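You operate a simulated robot arm through the tools that you are given. There is no shell and no other tool. Be economical: measure what you need, move in short steps, check, and stop when the job is done.

The job below is to be done with a simulated two-armed robot. You get a single attempt, and the scene is never put back.

Task
Once the dryer stops, take cap and tape off the small sink.
Fine: bring the carrier to stop 3 and shut the door again; the yellow knob cap and the cream tape strip go on the dryer roof; the other sink keeps its own.
Where things are to end (x, y in the base frame): yellow knob cap within 60 mm of [540, -80]; cream tape strip within 60 mm of [660, -220].

The check looks at the end state, three seconds after you hand in, the way a careful person would. Anything else that was tipped, shoved, dropped, spilled or broken makes it a failure. A push-on lid holds only when it is set on centred and level and pressed home; a screw cap is set on level and turned clockwise until tight.

Robot
Two 7-joint arms with fingered hands on one trunk, on a base that drives. Base frame: it is fixed to the floor where the robot stands at the start and does not move with it; the origin is under the middle of the robot, x ahead of it, y to its left, z up; the surface under the hand at the start is at about z = 1082. Lengths are in mm, angles in rad, forces in N, time in s.
The left shoulder is at the start at [74, 154, 1334], the right one opposite. With the tool pointing down near the work surface each hand reaches from about 440 to 880 mm from the robot's upright axis, wherever it stands, measured 20 degrees to its own side. Places, roughly: carrier [500, -300, 900]; cream tape strip (11x3x3 cm) [500, -400, 1000]; dryer display [700, -700, 1200]; dryer door [600, 0, 1000]; dryer roof [600, -200, 1100]; small upturned sink (25x24x9 cm) [500, -500, 900]; yellow knob cap (8x8x4 cm) [500, -500, 1000]. Payload 4 kg a hand.
The TCP of each hand is the grasp point between the finger pads, 30 mm short of the fingertips. In the tool frame z runs along the fingers and y along their closing line. The gripper opens to 104 mm. The gripper's body begins 35 mm behind the TCP. The gripper is a hand of 3 fingers: y runs from the thumb to the fingers, the wrist lies at [-15, -104, -178] in the tool frame.
Orientation is told as [roll, pitch, yaw] about the base's x, y, z axes, in that order, counted from this pose: with the fingers straight down and the wrist toward the robot, the tool's x, y and z point along [0, 1, 0], [1, 0, 0] and [0, 0, -1] of the base frame.

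Tools
- The arms move only by the tool apply_moves. It takes "left_motion", "right_motion" or both (then of equal length, played together; a hand with none holds still); each is a list that holds one entry, the list of rows, each a list of 6 numbers: the shift along the tool's x, y, z in units of 30 mm (1.0 is 30 mm), then the turn, a rotation vector about the tool's x, y, z in units of 8 degrees (1.0 is 8 degrees). In form: [[[tx, ty, tz, rx, ry, rz], ...]]. A call has 1 to 20 rows; each row shifts and turns the commanded pose from where the row before left it, along the tool's axes as they then stand. A call with a number of a shift or a turn outside -1 to 1 is refused whole. Rows are played at 5 a second. More than 50 mm and 0.15 rad between two rows, and nothing of the call is played. Where a pose cannot be reached the arm comes as near as it can. A force on the tool above 80 N (or 10 N above the force at the start of the call, whichever is more), or a blocked arm, ends the call early, and 0.2 s more pass. In this call time passes only in rows, and 0.2 s behind the last. The reply holds the time, the measured pose of the TCP, the force on the tool along the base axes, the opening and the grip force, in the units named above and with some noise, with the torque about the TCP (base axes, N m) and any sound that the robot's microphone picked up, and new pictures: "show" is both (left out), scene, wrist or none (wrist: the cameras of the hands that moved).
- Cameras (640 x 400 px; columns grow to the right, rows downward): "scene" is now at [148.9, -28, 1558.6]; the picture's right is [-0.28, -0.96, 0.00], its down [-0.51, 0.15, -0.85] and it looks along [0.81, -0.24, -0.53] (base axes); focal length 214 px, centre (320, 200). "left" rides on the left gripper at [-64, -94, -117] in its tool frame; the picture's right is [-0.72, -0.33, 0.61], its down [0.64, -0.65, 0.40] and it looks along [0.27, 0.68, 0.68] (tool axes); focal length 238 px, centre (320, 200). "right" rides on the right gripper at [64, -94, -117] in its tool frame; the picture's right is [-0.72, 0.33, -0.61], its down [-0.64, -0.65, 0.41] and it looks along [-0.27, 0.68, 0.68] (tool axes); focal length 238 px, centre (320, 200). There is no depth. A picture from a camera that has moved, and an enlarged one, comes with that camera's place and axes in the base frame and with its lens. The place of the scene camera against the robot may be out by one fixed shift of up to 18 mm in any direction.
- raise_lower(by): slides the trunk up (or, below 0, down) by that many mm; the arms and the scene camera ride with it, the base frame stays. It gives what a move gives, with no picture.
- base_move(legs): drives the robot by 1 to 6 legs, each [ahead, left, turn to the left] in mm, mm and rad, along the robot's own axes; the way and the turn of a leg run together, so that a leg with both is an arc; at most 1500 mm and 3.142 rad a leg. The arms and the cameras ride along, it lands a little off, and it stops where it bumps. It gives what a move gives, and a new picture of the scene camera.
- curl_fingers(index, middle, thumb_bend, thumb_turn, hand): sets how far each is bent, from 0 (flat) to 1 (curled in); at 0.3 the hand is open as for a grip, at 0.7 the pads meet at the TCP. One left out holds its place. A second passes; each finger stops where it meets its share of the squeeze, and holds until it gets a number again. It is the only way to open and close the hand. It gives what a move gives, with no picture; readings hold the bend of each and the force on the fingers (four entries, about 0 where the hand has none), thumb and palm. thumb_turn goes from beside the hand (0) to across from the fingers (1), as for a grip.
- pan_tilt(pan, tilt): turns the head with the scene camera to pan (to the left, within 1.501 rad either way) and tilt (down, from -0.506 to 1.204), counted from straight ahead of the robot. It gives what a move gives, and a new picture of the scene camera.
- zoom(camera, box): a new picture of the part [left, top, right, bottom] of that camera's present view, enlarged. No time passes.
- close_job(): hands the job in; it is judged then, once.

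Go step by step. Nothing tells you exact positions but the pictures and the camera data: compare them with the known pose of the tool, close in by small moves and look again before you grip or let go. The budget is 120 turns and 260 pictures, counting those below and the enlarged ones. Unless the task says otherwise, let go and move clear before handing in, and close with one line.

The tools are called after ">>>" by a JSON object that holds its "name" and its "arguments". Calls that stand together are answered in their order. apply_moves: Moves the arms, as the interface text tells. Its arguments: {"type":"object","properties":{"left_motion":{"type":"array","items":{"type":"array","items":{"type":"array","items":{"type":"number"}}}},"right_motion":{"type":"array","items":{"type":"array","items":{"type":"array","items":{"type":"number"}}}},"show":{"type":"string","enum":["both","scene","wrist","none"]}},"required":[]} The other tools are called the same way: raise_lower (by) slides the trunk up or down; curl_fingers (index, middle, thumb_bend, thumb_turn, hand) moves the fingers one by one; base_move (legs) drives the base; pan_tilt (pan, tilt) turns the head that bears the scene camera; zoom (camera, box) takes an enlarged picture of a part of a camera's view; close_job () hands the job in.

At the start:

```text
time_s: 0.0
left_eef_pos: [584.1, 157.8, 1509.8]
left_orientation: [0.004, 0.001, 0.0]
left_force: [0.7, 0.2, -0.2]
left_ft_torque: [0.0, 0.0, 0.01]
left_grip_width: 103.5
left_gripper_force: 0.0
left_shape: jaw
left_bend: [0.3, 0.3, 0.3, 0.98]
left_finger forces: [0.1, 0.0, 0.1, 0.0, 0.0, 0.1]
right_eef_pos: [531.0, -305.7, 1469.8]
right_orientation: [0.0, 0.003, 0.0]
right_force: [-0.6, -0.8, 0.6]
right_ft_torque: [-0.01, -0.01, -0.02]
right_grip_width: 103.6
right_gripper_force: 0.1
right_shape: jaw
right_bend: [0.3, 0.3, 0.3, 0.98]
right_finger forces: [0.1, 0.0, 0.0, 0.0, 0.0, 0.0]
trunk travel left (down, up): [-750.0, 190.0]
robot x, y, heading: [0.3, -0.9, 0.002]
head pan, tilt: [-0.284, 0.553]
```

scene: 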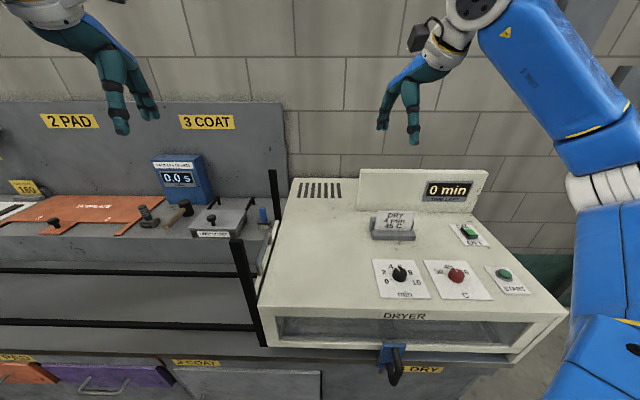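
right: 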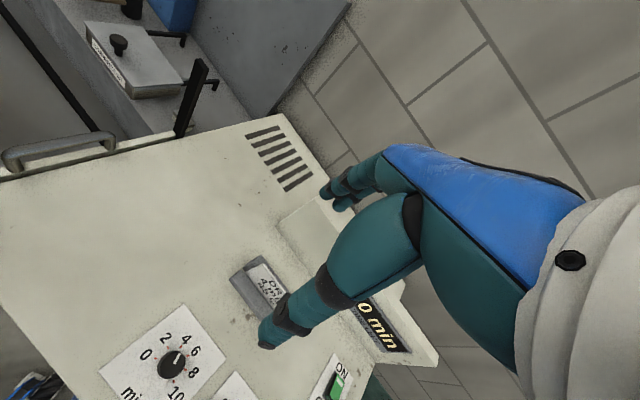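
left: 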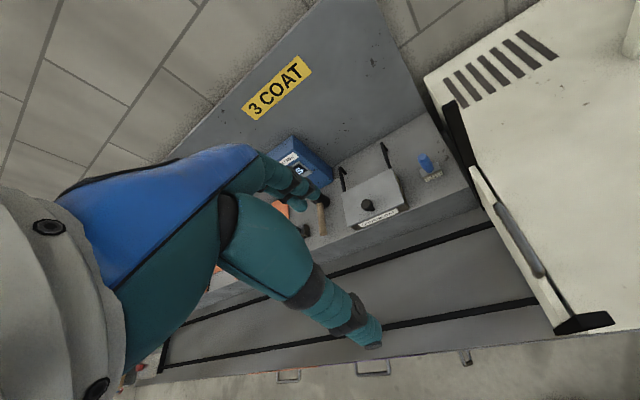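

I see a dryer with its display at 0 min, a card, knobs and a door on its left side. I'll zoom in to read the labels.

>>> {"name": "zoom", "arguments": {"camera": "scene", "box": [350, 160, 550, 300]}}

>>> {"name": "zoom", "arguments": {"camera": "scene", "box": [230, 280, 530, 400]}}

>>> {"name": "pan_tilt", "arguments": {"pan": -0.3, "tilt": 1.0}}

>>> {"name": "pan_tilt", "arguments": {"pan": 0.3, "tilt": 0.7}}

```text
2.86 times, centred on (450, 230) of scene
camera zoom: at [148.9, -28.0, 1558.6], right [-0.28, -0.96, 0.0], down [-0.51, 0.15, -0.85], along [0.81, -0.24, -0.53], focal length 613 px, centre (-51, 114)
```

zoom: 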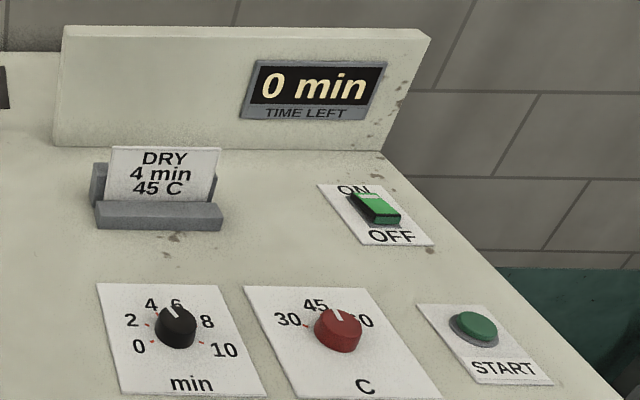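

```text
2.13 times, centred on (380, 340) of scene
camera zoom: at [148.9, -28.0, 1558.6], right [-0.28, -0.96, 0.0], down [-0.51, 0.15, -0.85], along [0.81, -0.24, -0.53], focal length 458 px, centre (192, -99)
```

zoom: 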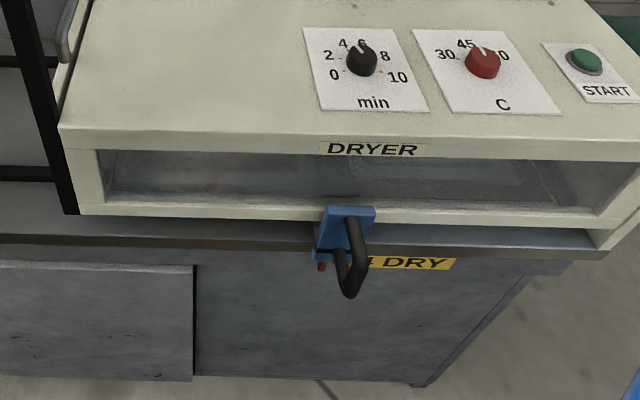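

```text
time_s: 0.9
left_eef_pos: [580.0, 158.1, 1512.3]
left_orientation: [0.002, 0.0, -0.001]
left_force: [-0.8, 0.3, -0.7]
left_ft_torque: [0.01, -0.01, 0.0]
left_grip_width: 103.6
left_gripper_force: 0.1
left_shape: jaw
left_bend: [0.3, 0.3, 0.3, 0.98]
left_finger forces: [0.0, 0.1, 0.1, 0.0, 0.1, 0.0]
right_eef_pos: [528.5, -306.3, 1469.6]
right_orientation: [-0.001, 0.001, -0.001]
right_force: [0.8, 0.3, -0.9]
right_ft_torque: [-0.02, 0.03, 0.0]
right_grip_width: 103.8
right_gripper_force: 0.1
right_shape: jaw
right_bend: [0.3, 0.3, 0.3, 0.98]
right_finger forces: [0.0, 0.0, 0.0, 0.1, 0.1, 0.0]
trunk travel left (down, up): [-750.0, 190.0]
robot x, y, heading: [-0.6, 2.9, -0.007]
head pan, tilt: [-0.3, 1.0]
camera scene: at [129.2, -23.4, 1522.5], right [-0.3, -0.96, 0.0], down [-0.8, 0.25, -0.54], along [0.51, -0.16, -0.84], focal length 214 px, centre (320, 200)
```

scene: 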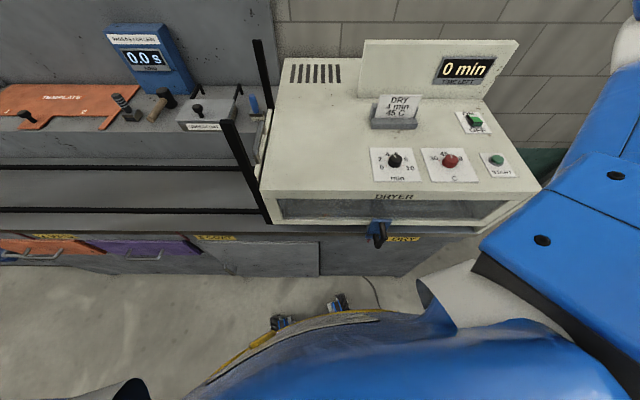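

```text
time_s: 1.9
left_eef_pos: [581.8, 159.4, 1510.5]
left_orientation: [-0.002, -0.002, 0.0]
left_force: [1.2, 0.2, 0.0]
left_ft_torque: [-0.02, 0.02, 0.01]
left_grip_width: 103.7
left_gripper_force: 0.0
left_shape: jaw
left_bend: [0.3, 0.3, 0.3, 0.98]
left_finger forces: [0.2, 0.1, 0.1, 0.1, 0.0, 0.0]
right_eef_pos: [528.8, -304.4, 1471.1]
right_orientation: [0.001, -0.001, 0.0]
right_force: [0.2, -0.1, 0.4]
right_ft_torque: [-0.01, 0.01, -0.01]
right_grip_width: 103.9
right_gripper_force: 0.1
right_shape: jaw
right_bend: [0.3, 0.3, 0.3, 0.98]
right_finger forces: [0.0, 0.0, 0.0, 0.1, 0.0, 0.0]
trunk travel left (down, up): [-750.0, 190.0]
robot x, y, heading: [0.5, 3.4, 0.001]
head pan, tilt: [0.3, 0.7]
camera scene: at [143.8, 22.3, 1545.8], right [0.29, -0.96, 0.0], down [-0.62, -0.19, -0.76], along [0.73, 0.23, -0.65], focal length 214 px, centre (320, 200)
```

scene: 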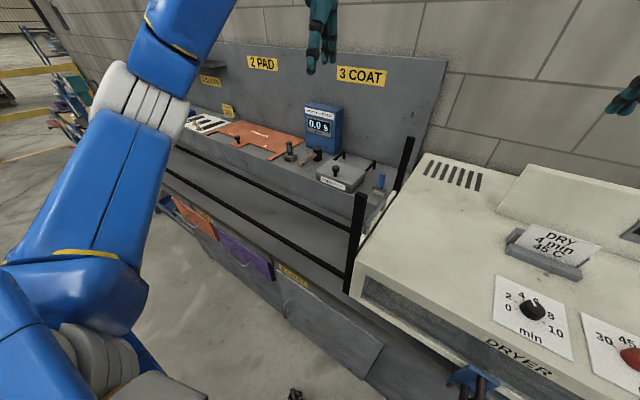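

The dryer reads 0 min left. I'll look closer at the front slot, the side door and the knobs before moving anything.

>>> {"name": "pan_tilt", "arguments": {"pan": -0.35, "tilt": 0.75}}

>>> {"name": "zoom", "arguments": {"camera": "scene", "box": [370, 100, 530, 200]}}

>>> {"name": "zoom", "arguments": {"camera": "scene", "box": [230, 200, 560, 320]}}

>>> {"name": "zoom", "arguments": {"camera": "left", "box": [400, 60, 640, 360]}}

>>> {"name": "zoom", "arguments": {"camera": "right", "box": [0, 0, 320, 200]}}

```text
time_s: 2.9
left_eef_pos: [581.8, 159.8, 1511.4]
left_orientation: [0.002, 0.002, 0.0]
left_force: [0.8, 0.1, -0.4]
left_ft_torque: [-0.01, 0.01, 0.0]
left_grip_width: 103.5
left_gripper_force: 0.1
left_shape: jaw
left_bend: [0.3, 0.3, 0.3, 0.98]
left_finger forces: [0.0, 0.0, 0.0, 0.1, 0.0, 0.0]
right_eef_pos: [527.8, -305.5, 1471.8]
right_orientation: [-0.001, 0.0, 0.003]
right_force: [0.3, -0.6, -0.6]
right_ft_torque: [0.0, 0.01, 0.02]
right_grip_width: 103.6
right_gripper_force: 0.1
right_shape: jaw
right_bend: [0.3, 0.3, 0.3, 0.98]
right_finger forces: [0.0, 0.1, 0.1, 0.0, 0.1, 0.0]
trunk travel left (down, up): [-750.0, 190.0]
robot x, y, heading: [-0.1, -1.8, -0.001]
head pan, tilt: [-0.351, 0.75]
camera scene: at [140.6, -31.3, 1541.6], right [-0.34, -0.94, 0.0], down [-0.64, 0.23, -0.73], along [0.69, -0.25, -0.68], focal length 214 px, centre (320, 200)
```

scene: 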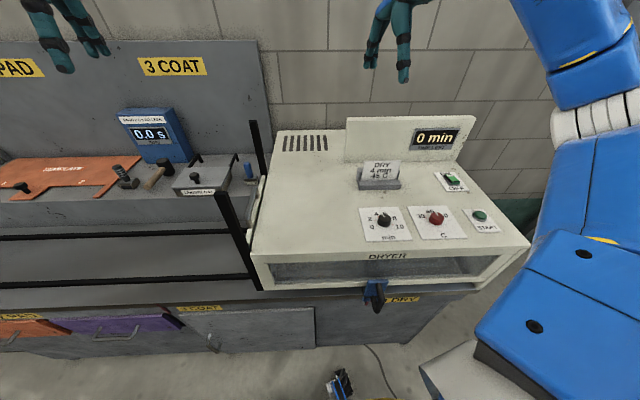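

```text
4.00 times, centred on (450, 150) of scene
camera zoom: at [140.6, -31.3, 1541.6], right [-0.34, -0.94, 0.0], down [-0.64, 0.23, -0.73], along [0.69, -0.25, -0.68], focal length 858 px, centre (-200, 400)
```

zoom: 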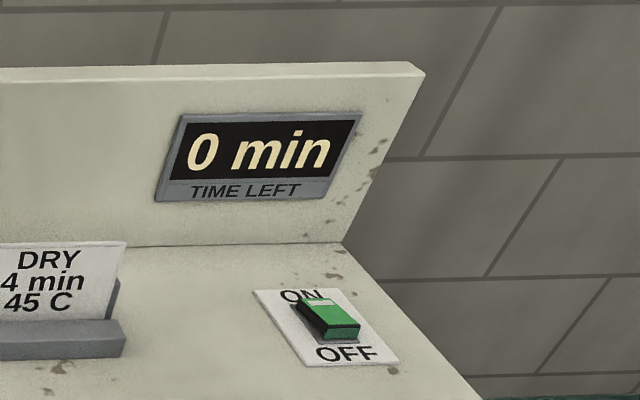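

```text
1.94 times, centred on (395, 260) of scene
camera zoom: at [140.6, -31.3, 1541.6], right [-0.34, -0.94, 0.0], down [-0.64, 0.23, -0.73], along [0.69, -0.25, -0.68], focal length 416 px, centre (174, 84)
```

zoom: 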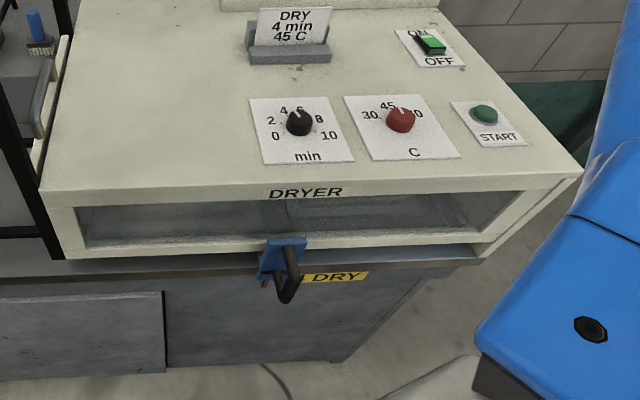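

```text
1.33 times, centred on (520, 210) of left
camera zoom: at [486.6, 94.9, 1628.0], right [-0.33, -0.72, -0.61], down [-0.65, 0.64, -0.4], along [0.68, 0.27, -0.68], focal length 318 px, centre (53, 187)
```

zoom: 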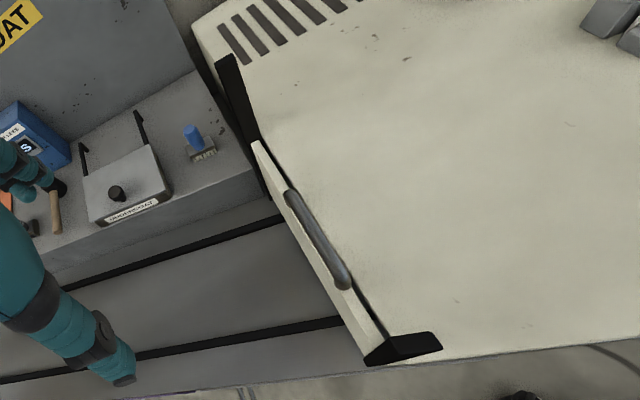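

```text
2.00 times, centred on (160, 100) of right
camera zoom: at [434.3, -242.2, 1587.5], right [0.33, -0.72, 0.61], down [-0.65, -0.64, -0.41], along [0.68, -0.27, -0.68], focal length 477 px, centre (640, 400)
```

zoom: 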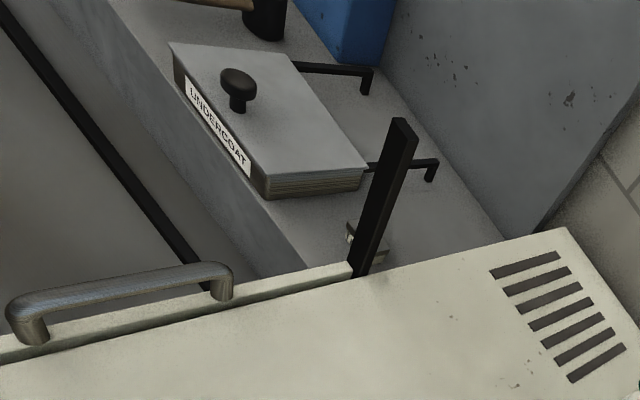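

The door is a guillotine panel between black guide posts, with a bar handle on top. I'll wait briefly with zero rows to listen for a running dryer and look again.

>>> {"name": "apply_moves", "arguments": {"right_motion": [[[0, 0, 0, 0, 0, 0], [0, 0, 0, 0, 0, 0], [0, 0, 0, 0, 0, 0], [0, 0, 0, 0, 0, 0], [0, 0, 0, 0, 0, 0]]], "show": "none"}}

>>> {"name": "zoom", "arguments": {"camera": "scene", "box": [350, 110, 510, 250]}}

>>> {"name": "zoom", "arguments": {"camera": "scene", "box": [250, 240, 530, 310]}}

```text
time_s: 4.1
left_eef_pos: [580.7, 159.3, 1511.5]
left_orientation: [0.0, -0.001, 0.0]
left_force: [-0.5, 0.2, -0.5]
left_ft_torque: [0.0, -0.06, -0.03]
left_grip_width: 103.6
left_gripper_force: 0.0
left_shape: jaw
left_bend: [0.3, 0.3, 0.3, 0.98]
left_finger forces: [0.0, 0.0, 0.0, 0.0, 0.0, 0.0]
right_eef_pos: [528.8, -305.8, 1471.6]
right_orientation: [0.0, 0.001, 0.001]
right_force: [0.6, 0.4, 0.4]
right_ft_torque: [-0.02, 0.0, -0.02]
right_grip_width: 103.6
right_gripper_force: 0.1
right_shape: jaw
right_bend: [0.3, 0.3, 0.3, 0.98]
right_finger forces: [0.1, 0.0, 0.1, 0.0, 0.1, 0.0]
trunk travel left (down, up): [-750.0, 190.0]
robot x, y, heading: [3.8, 0.3, -0.001]
head pan, tilt: [-0.351, 0.75]
```

```text
2.86 times, centred on (430, 180) of scene
camera zoom: at [140.6, -31.3, 1541.6], right [-0.34, -0.94, 0.0], down [-0.64, 0.23, -0.73], along [0.69, -0.25, -0.68], focal length 613 px, centre (6, 257)
```

zoom: 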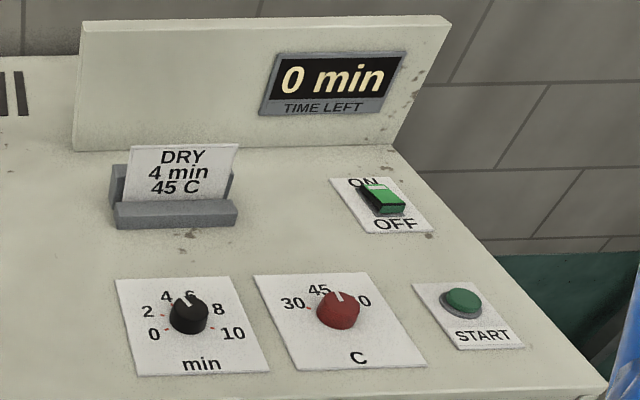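

```text
2.29 times, centred on (390, 275) of scene
camera zoom: at [140.6, -31.3, 1541.6], right [-0.34, -0.94, 0.0], down [-0.64, 0.23, -0.73], along [0.69, -0.25, -0.68], focal length 490 px, centre (160, 29)
```

zoom: 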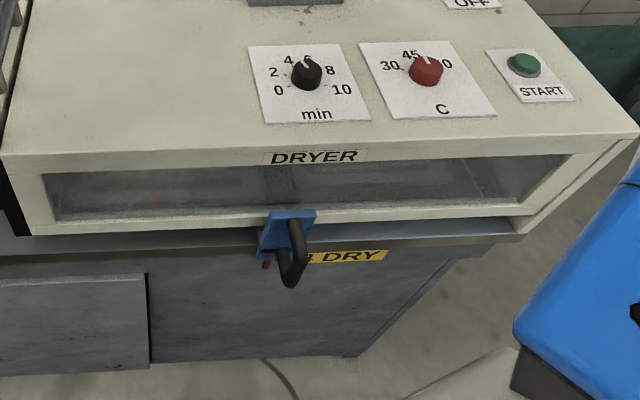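

No sound and 0 min, so the dryer has stopped. The bench looks yawed about -0.3 rad relative to me. I'll lower the trunk 200 mm for a flatter look at the window, carrier handle and door.

>>> {"name": "raise_lower", "arguments": {"by": -200}}

>>> {"name": "pan_tilt", "arguments": {"pan": -0.6, "tilt": 0.75}}

>>> {"name": "zoom", "arguments": {"camera": "scene", "box": [160, 200, 480, 400]}}

>>> {"name": "pan_tilt", "arguments": {"pan": 0.1, "tilt": 0.6}}

>>> {"name": "zoom", "arguments": {"camera": "scene", "box": [240, 100, 560, 300]}}

```text
time_s: 6.3
left_eef_pos: [581.7, 157.6, 1311.2]
left_orientation: [0.002, -0.003, 0.0]
left_force: [-0.2, 0.4, -0.6]
left_ft_torque: [0.01, 0.0, -0.02]
left_grip_width: 103.4
left_gripper_force: 0.2
left_shape: jaw
left_bend: [0.3, 0.3, 0.3, 0.98]
left_finger forces: [0.1, 0.0, 0.0, 0.1, 0.1, 0.0]
right_eef_pos: [528.8, -305.1, 1270.6]
right_orientation: [0.0, -0.002, 0.0]
right_force: [-0.1, -0.2, 0.7]
right_ft_torque: [0.02, -0.02, 0.03]
right_grip_width: 103.7
right_gripper_force: 0.1
right_shape: jaw
right_bend: [0.3, 0.3, 0.3, 0.98]
right_finger forces: [0.0, 0.0, 0.0, 0.0, 0.1, 0.0]
trunk travel left (down, up): [-550.0, 390.0]
robot x, y, heading: [1.6, 0.6, 0.005]
head pan, tilt: [-0.351, 0.75]
```

```text
time_s: 7.1
left_eef_pos: [580.7, 159.3, 1310.8]
left_orientation: [0.001, -0.001, 0.0]
left_force: [0.5, 0.0, 0.0]
left_ft_torque: [-0.03, -0.01, 0.0]
left_grip_width: 103.6
left_gripper_force: 0.0
left_shape: jaw
left_bend: [0.3, 0.3, 0.3, 0.98]
left_finger forces: [0.0, 0.1, 0.1, 0.1, 0.0, 0.0]
right_eef_pos: [529.3, -304.4, 1271.4]
right_orientation: [0.0, -0.001, 0.001]
right_force: [0.6, -0.8, -0.2]
right_ft_torque: [-0.01, 0.02, -0.01]
right_grip_width: 103.6
right_gripper_force: 0.0
right_shape: jaw
right_bend: [0.3, 0.3, 0.3, 0.98]
right_finger forces: [0.0, 0.0, 0.1, 0.0, 0.1, 0.0]
trunk travel left (down, up): [-550.0, 390.0]
robot x, y, heading: [-0.1, -2.1, 0.0]
head pan, tilt: [-0.6, 0.75]
camera scene: at [130.5, -49.5, 1341.6], right [-0.56, -0.83, 0.0], down [-0.56, 0.39, -0.73], along [0.6, -0.41, -0.68], focal length 214 px, centre (320, 200)
```

scene: 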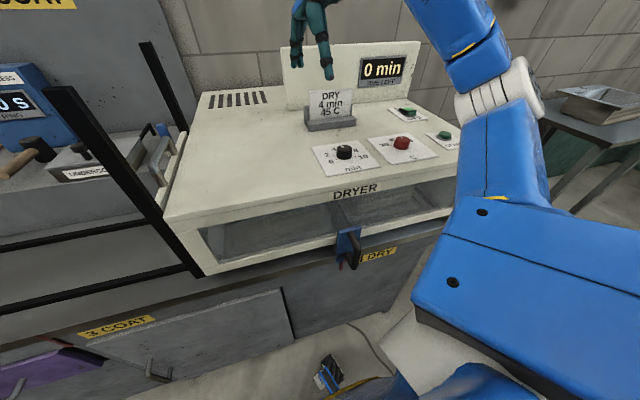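

```text
2.00 times, centred on (320, 300) of scene
camera zoom: at [130.5, -49.5, 1341.6], right [-0.56, -0.83, 0.0], down [-0.56, 0.39, -0.73], along [0.6, -0.41, -0.68], focal length 429 px, centre (320, 0)
```

zoom: 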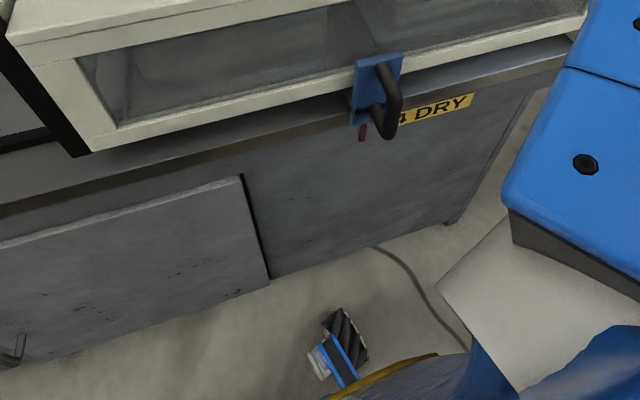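

```text
time_s: 8.1
left_eef_pos: [580.6, 159.7, 1311.5]
left_orientation: [0.002, 0.0, -0.001]
left_force: [0.0, 0.1, -1.1]
left_ft_torque: [0.0, 0.01, -0.02]
left_grip_width: 103.5
left_gripper_force: 0.0
left_shape: jaw
left_bend: [0.3, 0.3, 0.3, 0.98]
left_finger forces: [0.0, 0.0, 0.0, 0.1, 0.0, 0.1]
right_eef_pos: [529.1, -305.0, 1271.1]
right_orientation: [-0.001, -0.001, -0.001]
right_force: [0.5, 0.4, -0.7]
right_ft_torque: [0.03, -0.02, 0.0]
right_grip_width: 103.5
right_gripper_force: 0.1
right_shape: jaw
right_bend: [0.3, 0.3, 0.3, 0.98]
right_finger forces: [0.1, 0.1, 0.1, 0.0, 0.0, 0.1]
trunk travel left (down, up): [-550.0, 390.0]
robot x, y, heading: [-1.2, 0.4, 0.0]
head pan, tilt: [0.099, 0.6]
camera scene: at [150.2, 6.1, 1354.4], right [0.1, -1.0, 0.0], down [-0.56, -0.06, -0.82], along [0.82, 0.08, -0.57], focal length 214 px, centre (320, 200)
```

scene: 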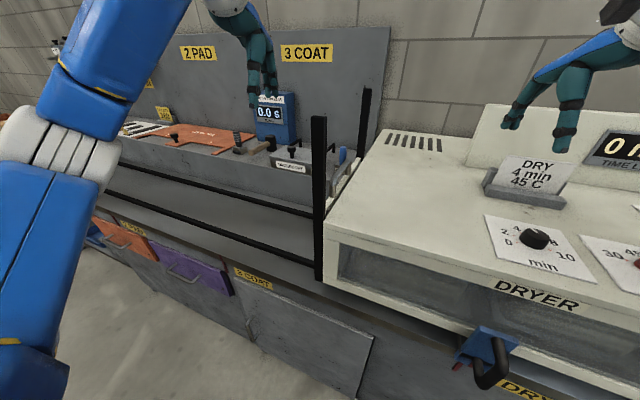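

```text
2.00 times, centred on (400, 200) of scene
camera zoom: at [150.2, 6.1, 1354.4], right [0.1, -1.0, 0.0], down [-0.56, -0.06, -0.82], along [0.82, 0.08, -0.57], focal length 429 px, centre (160, 200)
```

zoom: 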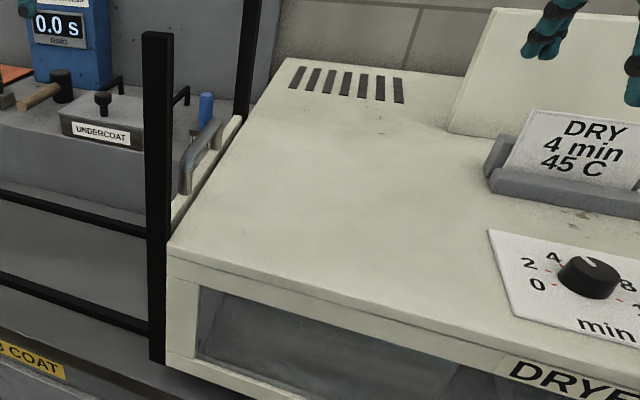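

Estimates: the carrier handle is near (327,-283,900), the door bar near (612,2,1120), the roof at about z 1080, and the guide posts rise to about 1270. I'll raise the trunk, square the base to the bench, then back off and shift left.

>>> {"name": "raise_lower", "arguments": {"by": 200}}

>>> {"name": "base_move", "arguments": {"legs": [[0, 0, -0.307], [-90, 130, 0]]}}

>>> {"name": "pan_tilt", "arguments": {"pan": 0.0, "tilt": 0.8}}

```text
time_s: 10.3
left_eef_pos: [581.5, 159.4, 1510.7]
left_orientation: [0.001, 0.0, 0.0]
left_force: [0.6, 0.3, -0.3]
left_ft_torque: [-0.02, -0.01, 0.03]
left_grip_width: 103.6
left_gripper_force: 0.0
left_shape: jaw
left_bend: [0.3, 0.3, 0.3, 0.98]
left_finger forces: [0.2, 0.0, 0.1, 0.1, 0.0, 0.0]
right_eef_pos: [528.2, -304.8, 1470.9]
right_orientation: [-0.001, 0.0, -0.001]
right_force: [-0.1, -0.1, 0.0]
right_ft_torque: [0.0, 0.03, 0.01]
right_grip_width: 103.9
right_gripper_force: 0.0
right_shape: jaw
right_bend: [0.3, 0.3, 0.3, 0.98]
right_finger forces: [0.0, 0.1, 0.1, 0.0, 0.1, 0.0]
trunk travel left (down, up): [-750.0, 190.0]
robot x, y, heading: [-1.2, -1.4, -0.004]
head pan, tilt: [0.099, 0.6]
```

```text
time_s: 12.7
left_eef_pos: [551.9, 104.0, 1512.0]
left_orientation: [0.018, 0.001, -0.303]
left_force: [0.4, -1.7, -0.2]
left_ft_torque: [0.1, -0.04, 0.01]
left_grip_width: 104.0
left_gripper_force: 0.0
left_shape: jaw
left_bend: [0.3, 0.3, 0.3, 0.98]
left_finger forces: [0.0, 0.0, 0.0, 0.0, 0.0, 0.0]
right_eef_pos: [364.3, -322.3, 1466.3]
right_orientation: [0.017, 0.0, -0.303]
right_force: [-0.5, -1.0, -0.1]
right_ft_torque: [0.08, -0.03, 0.02]
right_grip_width: 103.7
right_gripper_force: 0.1
right_shape: jaw
right_bend: [0.3, 0.3, 0.3, 0.98]
right_finger forces: [0.1, 0.1, 0.0, 0.0, 0.0, 0.0]
trunk travel left (down, up): [-750.0, 190.0]
robot x, y, heading: [-46.3, 147.1, -0.301]
head pan, tilt: [0.099, 0.6]
camera scene: at [96.1, 86.1, 1553.9], right [-0.2, -0.98, -0.02], down [-0.55, 0.13, -0.82], along [0.81, -0.16, -0.57], focal length 214 px, centre (320, 200)
```

scene: 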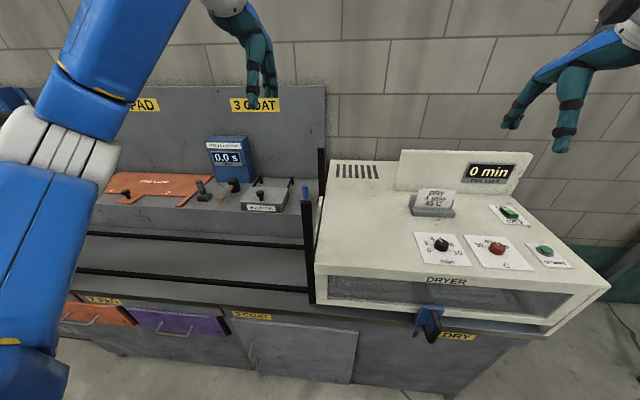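

```text
time_s: 13.4
left_eef_pos: [551.3, 118.6, 1512.8]
left_orientation: [0.009, 0.0, -0.305]
left_force: [-1.1, -0.5, 0.4]
left_ft_torque: [0.03, -0.02, 0.02]
left_grip_width: 103.4
left_gripper_force: 0.0
left_shape: jaw
left_bend: [0.3, 0.3, 0.3, 0.98]
left_finger forces: [0.1, 0.0, 0.0, 0.1, 0.1, 0.1]
right_eef_pos: [364.1, -308.4, 1468.9]
right_orientation: [0.007, -0.001, -0.305]
right_force: [-1.2, -0.8, 0.3]
right_ft_torque: [0.05, -0.01, -0.01]
right_grip_width: 103.6
right_gripper_force: 0.0
right_shape: jaw
right_bend: [0.3, 0.3, 0.3, 0.98]
right_finger forces: [0.1, 0.0, 0.1, 0.1, 0.1, 0.0]
trunk travel left (down, up): [-750.0, 190.0]
robot x, y, heading: [-49.6, 143.3, -0.301]
head pan, tilt: [0.0, 0.799]
camera scene: at [89.9, 97.3, 1537.4], right [-0.3, -0.96, -0.01], down [-0.69, 0.22, -0.69], along [0.66, -0.2, -0.72], focal length 214 px, centre (320, 200)
```

scene: 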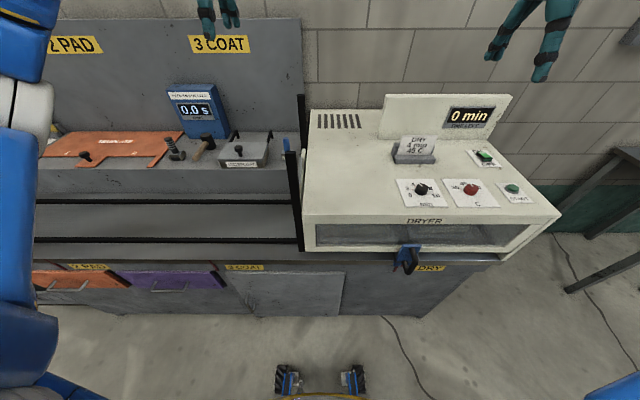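

The base is now squared to the bench. Next I bring the left hand round 90° so its fingers close across the door bar, staying above the posts.

>>> {"name": "apply_moves", "arguments": {"left_motion": [[[0, 0, 0.5, 0, 0, 1], [0, 0, 0.6, 0, 0, 1], [0, 0, 0.6, 0, 0, 1], [0, 0, 0.6, 0, 0, 1], [0, 0, 0.6, 0, 0, 1], [0, 0, 0.6, 0, 0, 1], [0, 0, 0.6, 0, 0, 1], [0, 0, 0.6, 0, 0, 1], [0, 0, 0.6, 0, 0, 1], [0, 0, 0.6, 0, 0, 1], [0, 0, 0.6, 0, 0, 1], [0, 0, 0, 0, 0, 0.25]]]}}

```text
time_s: 16.0
left_eef_pos: [554.0, 129.7, 1316.3]
left_orientation: [0.004, -0.002, -1.877]
left_force: [0.1, -0.3, 0.2]
left_ft_torque: [-0.03, -0.03, -0.01]
left_grip_width: 103.7
left_gripper_force: 0.0
left_shape: jaw
left_bend: [0.3, 0.3, 0.3, 0.98]
left_finger forces: [0.0, 0.0, 0.0, 0.0, 0.0, 0.0]
right_eef_pos: [365.2, -295.4, 1472.9]
right_orientation: [-0.002, -0.004, -0.304]
right_force: [0.6, -0.2, -0.1]
right_ft_torque: [0.04, 0.02, -0.04]
right_grip_width: 103.4
right_gripper_force: 0.1
right_shape: jaw
right_bend: [0.3, 0.3, 0.3, 0.98]
right_finger forces: [0.1, 0.0, 0.0, 0.0, 0.0, 0.1]
trunk travel left (down, up): [-750.0, 190.0]
robot x, y, heading: [-45.3, 145.2, -0.3]
head pan, tilt: [0.0, 0.799]
camera scene: at [91.1, 107.0, 1537.6], right [-0.3, -0.96, 0.0], down [-0.69, 0.21, -0.7], along [0.66, -0.21, -0.72], focal length 214 px, centre (320, 200)
camera left: at [521.0, 239.5, 1433.4], right [-0.59, 0.53, -0.62], down [0.81, 0.43, -0.4], along [0.05, -0.73, -0.68], focal length 238 px, centre (320, 200)
```

scene: 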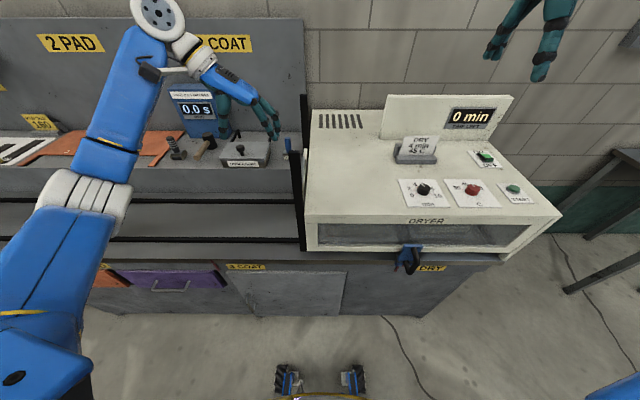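
left: 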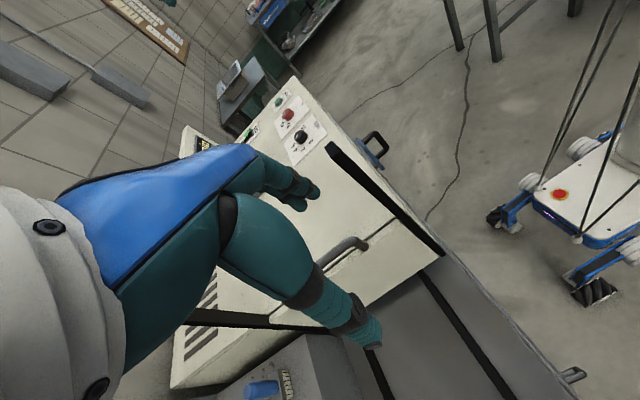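

The bar is now visible near (600,20). I'll move over it at about z 1215 and look again.

>>> {"name": "apply_moves", "arguments": {"left_motion": [[[0.9, 1, 0, 0, 0, 0], [0.9, 1, 0, 0, 0, 0], [0.95, 1.0, 0.4, 0, 0, 0], [0, 0, 1, 0, 0, 0], [0, 0, 1, 0, 0, 0], [0, 0, 1, 0, 0, 0]]]}}

>>> {"name": "zoom", "arguments": {"camera": "scene", "box": [240, 80, 400, 200]}}

```text
time_s: 17.4
left_eef_pos: [609.1, 17.8, 1217.2]
left_orientation: [0.003, 0.001, -1.876]
left_force: [0.2, 0.1, 0.8]
left_ft_torque: [-0.05, 0.0, -0.01]
left_grip_width: 103.8
left_gripper_force: 0.0
left_shape: jaw
left_bend: [0.3, 0.3, 0.3, 0.98]
left_finger forces: [0.0, 0.0, 0.1, 0.0, 0.1, 0.1]
right_eef_pos: [366.9, -297.4, 1472.9]
right_orientation: [-0.001, -0.002, -0.303]
right_force: [0.1, -0.2, -0.4]
right_ft_torque: [-0.03, 0.01, 0.02]
right_grip_width: 103.5
right_gripper_force: 0.0
right_shape: jaw
right_bend: [0.3, 0.3, 0.3, 0.98]
right_finger forces: [0.0, 0.0, 0.1, 0.0, 0.0, 0.0]
trunk travel left (down, up): [-750.0, 190.0]
robot x, y, heading: [-48.5, 140.8, -0.3]
head pan, tilt: [0.0, 0.799]
camera scene: at [92.2, 106.3, 1537.5], right [-0.3, -0.95, 0.0], down [-0.69, 0.21, -0.69], along [0.66, -0.21, -0.72], focal length 214 px, centre (320, 200)
camera left: at [575.8, 127.1, 1332.8], right [-0.59, 0.53, -0.62], down [0.81, 0.43, -0.4], along [0.05, -0.73, -0.68], focal length 238 px, centre (320, 200)
```

scene: 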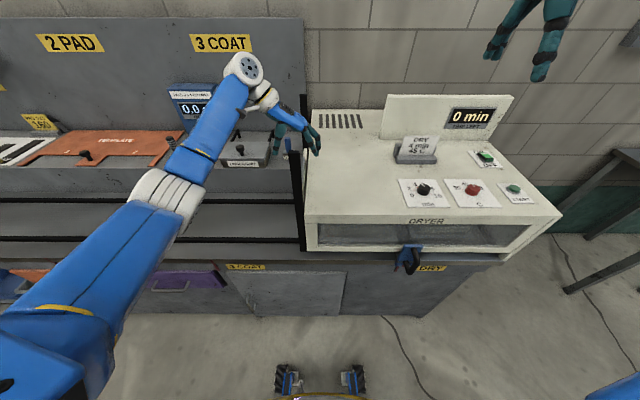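
left: 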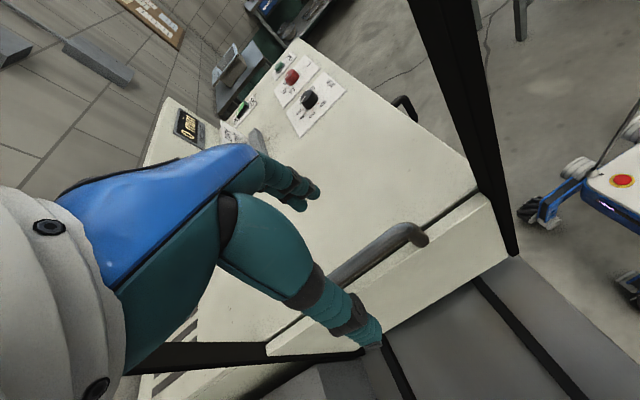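

```text
3.33 times, centred on (320, 140) of scene
camera zoom: at [92.2, 106.3, 1537.5], right [-0.3, -0.95, 0.0], down [-0.69, 0.21, -0.69], along [0.66, -0.21, -0.72], focal length 715 px, centre (320, 400)
```

zoom: 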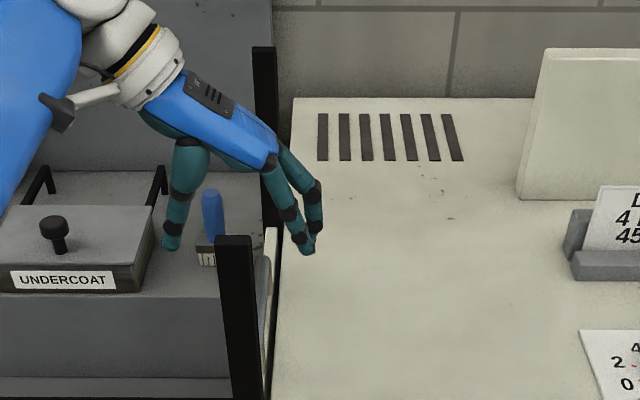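

The bar passes about 10 mm to the dryer side of my TCP axis. I'll shift and lower 45 mm, then look again.

>>> {"name": "apply_moves", "arguments": {"left_motion": [[[0, 0.4, 0.75, 0, 0, 0], [0, 0, 0.75, 0, 0, 0]]]}}

>>> {"name": "zoom", "arguments": {"camera": "left", "box": [230, 150, 470, 350]}}

>>> {"name": "zoom", "arguments": {"camera": "scene", "box": [260, 100, 380, 190]}}

```text
time_s: 18.0
left_eef_pos: [606.5, 6.7, 1169.7]
left_orientation: [0.002, 0.001, -1.875]
left_force: [0.8, 0.2, -0.1]
left_ft_torque: [0.02, -0.03, 0.03]
left_grip_width: 103.6
left_gripper_force: 0.0
left_shape: jaw
left_bend: [0.3, 0.3, 0.3, 0.98]
left_finger forces: [0.1, 0.1, 0.0, 0.1, 0.0, 0.0]
right_eef_pos: [366.4, -299.2, 1472.0]
right_orientation: [0.0, -0.002, -0.306]
right_force: [-0.7, 0.1, 0.3]
right_ft_torque: [0.0, 0.03, -0.03]
right_grip_width: 103.9
right_gripper_force: 0.0
right_shape: jaw
right_bend: [0.3, 0.3, 0.3, 0.98]
right_finger forces: [0.0, 0.0, 0.1, 0.0, 0.0, 0.1]
trunk travel left (down, up): [-750.0, 190.0]
robot x, y, heading: [-49.6, 150.8, -0.298]
head pan, tilt: [0.0, 0.799]
camera scene: at [91.4, 104.1, 1537.5], right [-0.3, -0.95, 0.0], down [-0.69, 0.21, -0.69], along [0.66, -0.21, -0.72], focal length 214 px, centre (320, 200)
camera left: at [572.4, 115.3, 1286.4], right [-0.59, 0.53, -0.61], down [0.81, 0.43, -0.4], along [0.05, -0.73, -0.68], focal length 238 px, centre (320, 200)
```

scene: 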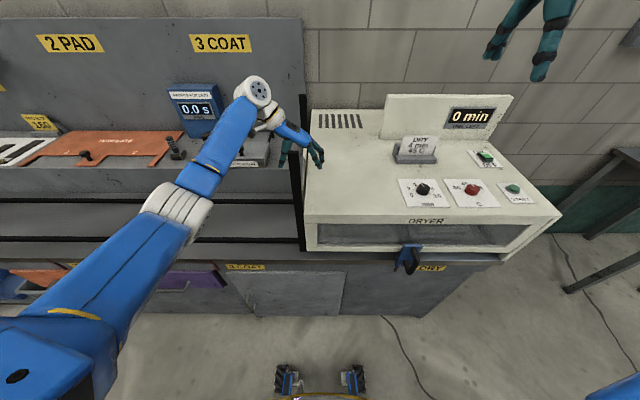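
left: 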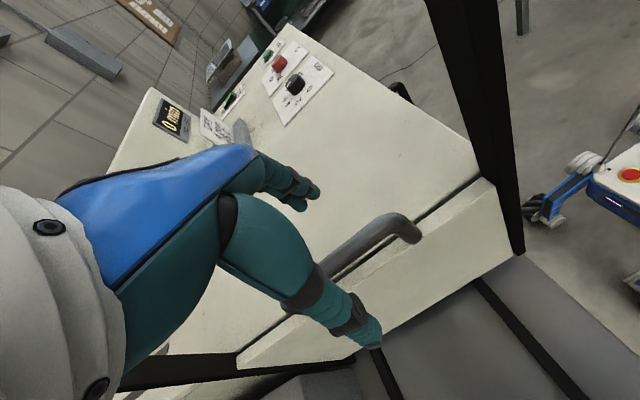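

```text
2.00 times, centred on (350, 250) of left
camera zoom: at [572.4, 115.3, 1286.4], right [-0.59, 0.53, -0.61], down [0.81, 0.43, -0.4], along [0.05, -0.73, -0.68], focal length 477 px, centre (260, 100)
```

zoom: 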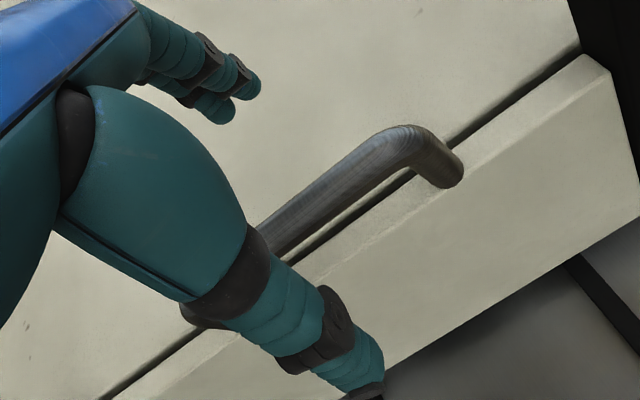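

```text
4.44 times, centred on (320, 145) of scene
camera zoom: at [91.4, 104.1, 1537.5], right [-0.3, -0.95, 0.0], down [-0.69, 0.21, -0.69], along [0.66, -0.21, -0.72], focal length 953 px, centre (320, 444)
```

zoom: 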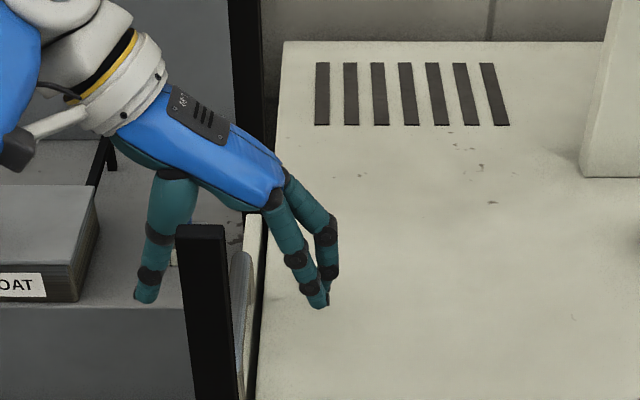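

The TCP axis lines up with the bar if it sits at about z 1120, and the fingers straddle it. I'll lower about 45 mm and close gently.

>>> {"name": "apply_moves", "arguments": {"left_motion": [[[0, 0.1, 0.75, 0, 0, 0], [0, 0, 0.75, 0, 0, 0]]]}}

>>> {"name": "zoom", "arguments": {"camera": "left", "box": [230, 150, 470, 350]}}

>>> {"name": "zoom", "arguments": {"camera": "scene", "box": [260, 100, 380, 190]}}

```text
time_s: 18.6
left_eef_pos: [602.2, 2.2, 1122.2]
left_orientation: [0.001, 0.003, -1.872]
left_force: [-0.8, -0.9, -0.1]
left_ft_torque: [-0.01, 0.02, 0.02]
left_grip_width: 103.7
left_gripper_force: 0.0
left_shape: jaw
left_bend: [0.3, 0.3, 0.3, 0.98]
left_finger forces: [0.0, 0.0, 0.0, 0.0, 0.1, 0.1]
right_eef_pos: [365.4, -300.0, 1471.7]
right_orientation: [0.001, -0.003, -0.303]
right_force: [0.5, -0.3, -0.1]
right_ft_torque: [0.01, 0.03, -0.02]
right_grip_width: 103.8
right_gripper_force: 0.0
right_shape: jaw
right_bend: [0.3, 0.3, 0.3, 0.98]
right_finger forces: [0.0, 0.0, 0.0, 0.1, 0.0, 0.0]
trunk travel left (down, up): [-750.0, 190.0]
robot x, y, heading: [-46.7, 148.1, -0.301]
head pan, tilt: [0.0, 0.799]
camera scene: at [91.1, 104.1, 1537.5], right [-0.3, -0.95, 0.0], down [-0.69, 0.21, -0.69], along [0.66, -0.21, -0.72], focal length 214 px, centre (320, 200)
camera left: at [568.2, 111.3, 1240.4], right [-0.59, 0.53, -0.61], down [0.81, 0.43, -0.4], along [0.05, -0.73, -0.68], focal length 238 px, centre (320, 200)
```

scene: 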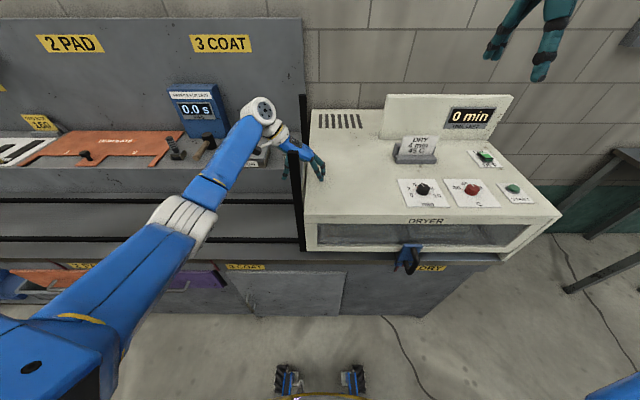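
left: 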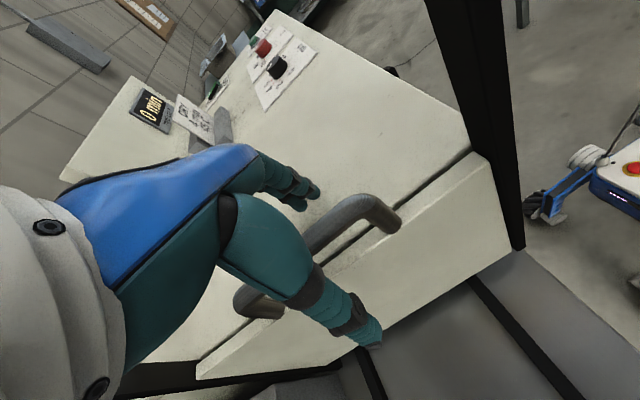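

```text
2.00 times, centred on (350, 250) of left
camera zoom: at [568.2, 111.3, 1240.4], right [-0.59, 0.53, -0.61], down [0.81, 0.43, -0.4], along [0.05, -0.73, -0.68], focal length 477 px, centre (260, 100)
```

zoom: 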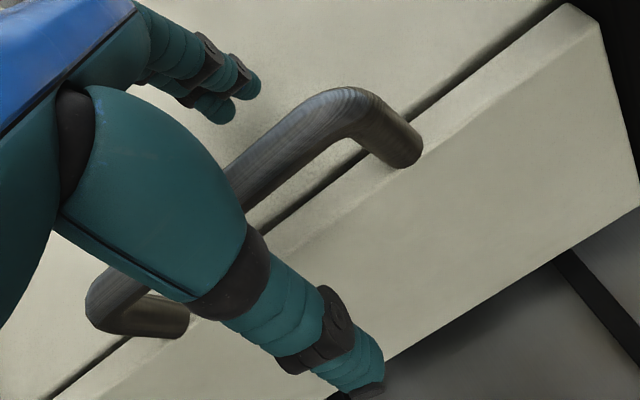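

```text
4.44 times, centred on (320, 145) of scene
camera zoom: at [91.1, 104.1, 1537.5], right [-0.3, -0.95, 0.0], down [-0.69, 0.21, -0.69], along [0.66, -0.21, -0.72], focal length 953 px, centre (320, 444)
```

zoom: 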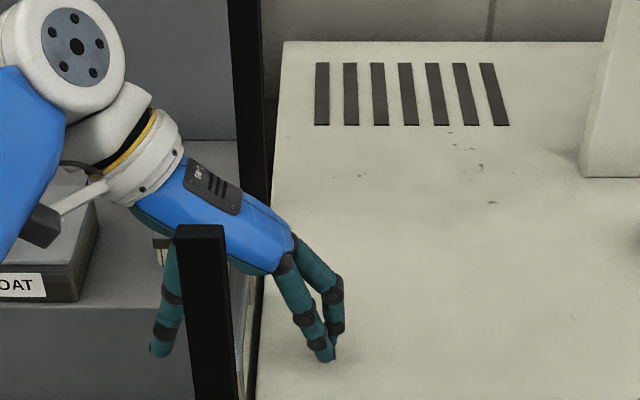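

The bar passes through the TCP at z about 1122. Closing the left hand on it.

>>> {"name": "curl_fingers", "arguments": {"hand": "left", "index": 0.72, "middle": 0.72, "thumb_bend": 0.72}}

>>> {"name": "zoom", "arguments": {"camera": "left", "box": [230, 150, 470, 350]}}

```text
time_s: 19.6
left_eef_pos: [601.5, 4.1, 1124.6]
left_orientation: [0.002, 0.0, -1.873]
left_force: [0.9, 2.9, -2.0]
left_ft_torque: [-0.04, -0.02, -0.02]
left_grip_width: 0.0
left_gripper_force: 1.4
left_shape: fingers
left_bend: [0.72, 0.72, 0.71, 0.97]
left_finger forces: [0.1, 0.0, 0.1, 0.0, 2.9, 0.1]
right_eef_pos: [364.7, -296.9, 1472.7]
right_orientation: [0.0, -0.002, -0.304]
right_force: [0.4, 0.1, -0.2]
right_ft_torque: [0.01, 0.01, 0.01]
right_grip_width: 103.8
right_gripper_force: 0.1
right_shape: jaw
right_bend: [0.3, 0.3, 0.3, 0.98]
right_finger forces: [0.0, 0.1, 0.1, 0.1, 0.1, 0.1]
trunk travel left (down, up): [-750.0, 190.0]
robot x, y, heading: [-46.8, 148.9, -0.304]
head pan, tilt: [0.0, 0.799]
```

```text
2.00 times, centred on (350, 250) of left
camera zoom: at [568.3, 113.1, 1240.7], right [-0.59, 0.53, -0.61], down [0.81, 0.43, -0.4], along [0.05, -0.73, -0.68], focal length 477 px, centre (260, 100)
```

zoom: 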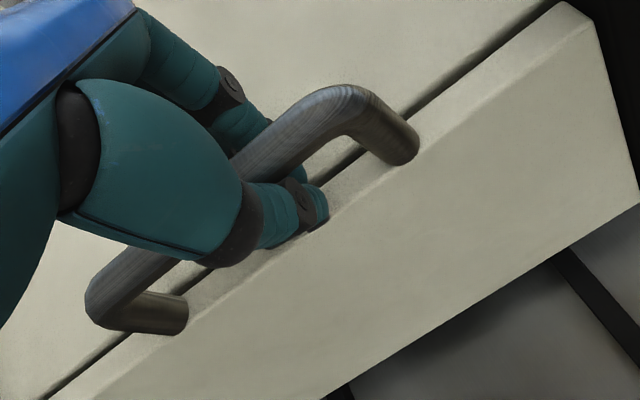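

The fingers closed beneath the bar and hook it. I'll lift a little to test.

>>> {"name": "apply_moves", "arguments": {"left_motion": [[[0, 0, -0.5, 0, 0, 0], [0, 0, -0.5, 0, 0, 0], [0, 0, -0.5, 0, 0, 0], [0, 0, -0.5, 0, 0, 0]]]}}

```text
time_s: 20.6
left_eef_pos: [601.7, 3.2, 1185.9]
left_orientation: [0.004, 0.0, -1.872]
left_force: [0.6, 1.3, -1.2]
left_ft_torque: [-0.02, 0.0, -0.05]
left_grip_width: 0.0
left_gripper_force: 1.6
left_shape: fingers
left_bend: [0.72, 0.72, 0.71, 0.97]
left_finger forces: [0.0, 0.1, 0.0, 0.0, 2.7, 0.0]
right_eef_pos: [364.8, -297.8, 1471.5]
right_orientation: [-0.001, -0.003, -0.304]
right_force: [-0.1, -0.3, -0.4]
right_ft_torque: [0.02, -0.02, -0.01]
right_grip_width: 103.6
right_gripper_force: 0.1
right_shape: jaw
right_bend: [0.3, 0.3, 0.3, 0.98]
right_finger forces: [0.0, 0.1, 0.0, 0.0, 0.1, 0.1]
trunk travel left (down, up): [-750.0, 190.0]
robot x, y, heading: [-48.3, 148.2, -0.3]
head pan, tilt: [0.0, 0.799]
camera scene: at [90.7, 105.7, 1537.6], right [-0.3, -0.95, 0.0], down [-0.69, 0.21, -0.7], along [0.66, -0.21, -0.72], focal length 214 px, centre (320, 200)
camera left: at [568.1, 113.4, 1302.4], right [-0.59, 0.52, -0.62], down [0.81, 0.43, -0.4], along [0.06, -0.73, -0.68], focal length 238 px, centre (320, 200)
```

scene: 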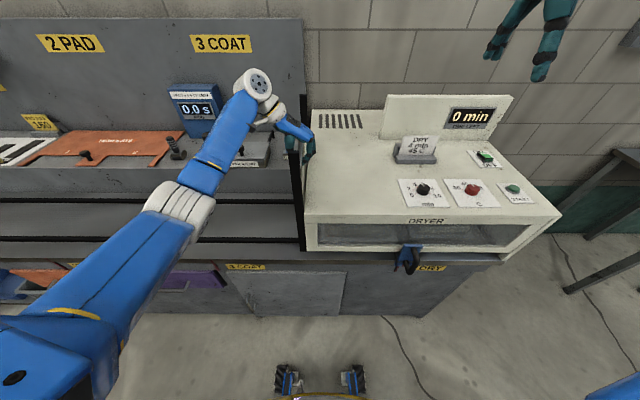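
left: 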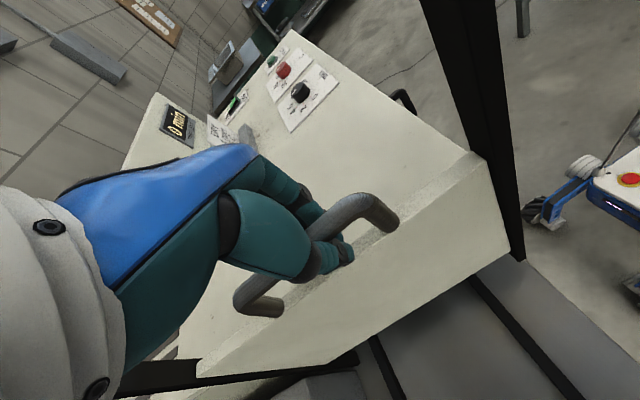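

The door rises freely and seems counterbalanced. I'll continue lifting.

>>> {"name": "apply_moves", "arguments": {"left_motion": [[[0, 0, -0.6, 0, 0, 0], [0, 0, -0.6, 0, 0, 0], [0, 0, -0.6, 0, 0, 0], [0, 0, -0.6, 0, 0, 0], [0, 0, -0.6, 0, 0, 0], [0, 0, -0.5, 0, 0, 0], [0, 0, -0.5, 0, 0, 0]]]}}

```text
time_s: 22.2
left_eef_pos: [601.0, 4.1, 1305.7]
left_orientation: [0.003, 0.0, -1.872]
left_force: [2.0, 1.7, -1.5]
left_ft_torque: [0.01, -0.03, -0.05]
left_grip_width: 0.0
left_gripper_force: 1.2
left_shape: fingers
left_bend: [0.72, 0.72, 0.71, 0.98]
left_finger forces: [0.0, 0.1, 0.0, 0.0, 2.6, 0.0]
right_eef_pos: [366.2, -297.1, 1472.3]
right_orientation: [0.0, -0.001, -0.304]
right_force: [-0.9, -0.1, -0.7]
right_ft_torque: [-0.01, -0.01, 0.0]
right_grip_width: 103.5
right_gripper_force: 0.0
right_shape: jaw
right_bend: [0.3, 0.3, 0.3, 0.98]
right_finger forces: [0.0, 0.1, 0.0, 0.0, 0.0, 0.0]
trunk travel left (down, up): [-750.0, 190.0]
robot x, y, heading: [-46.8, 150.9, -0.302]
head pan, tilt: [0.0, 0.799]
camera scene: at [91.7, 105.8, 1537.5], right [-0.3, -0.96, 0.0], down [-0.69, 0.21, -0.69], along [0.66, -0.21, -0.72], focal length 214 px, centre (320, 200)
camera left: at [567.0, 113.8, 1422.5], right [-0.59, 0.52, -0.62], down [0.81, 0.43, -0.4], along [0.06, -0.73, -0.68], focal length 238 px, centre (320, 200)
```

scene: 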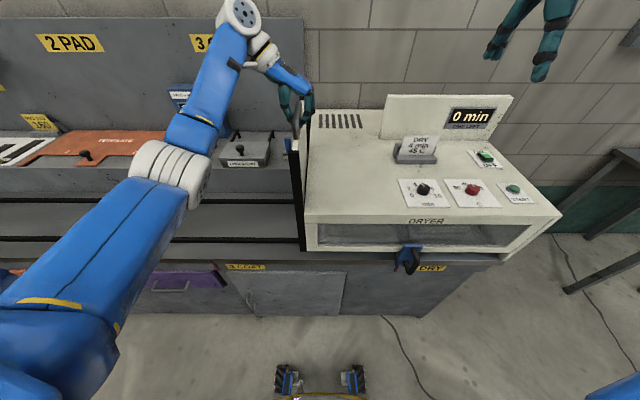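
left: 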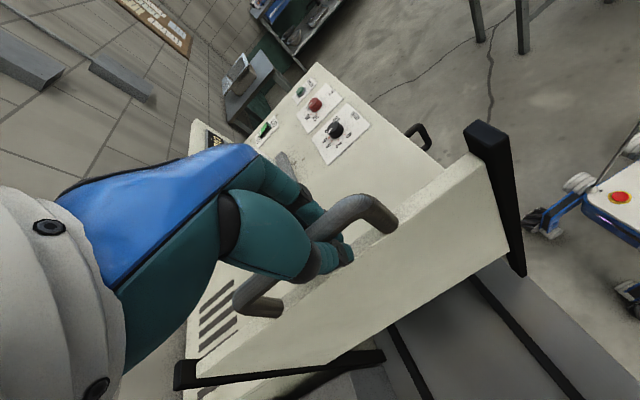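

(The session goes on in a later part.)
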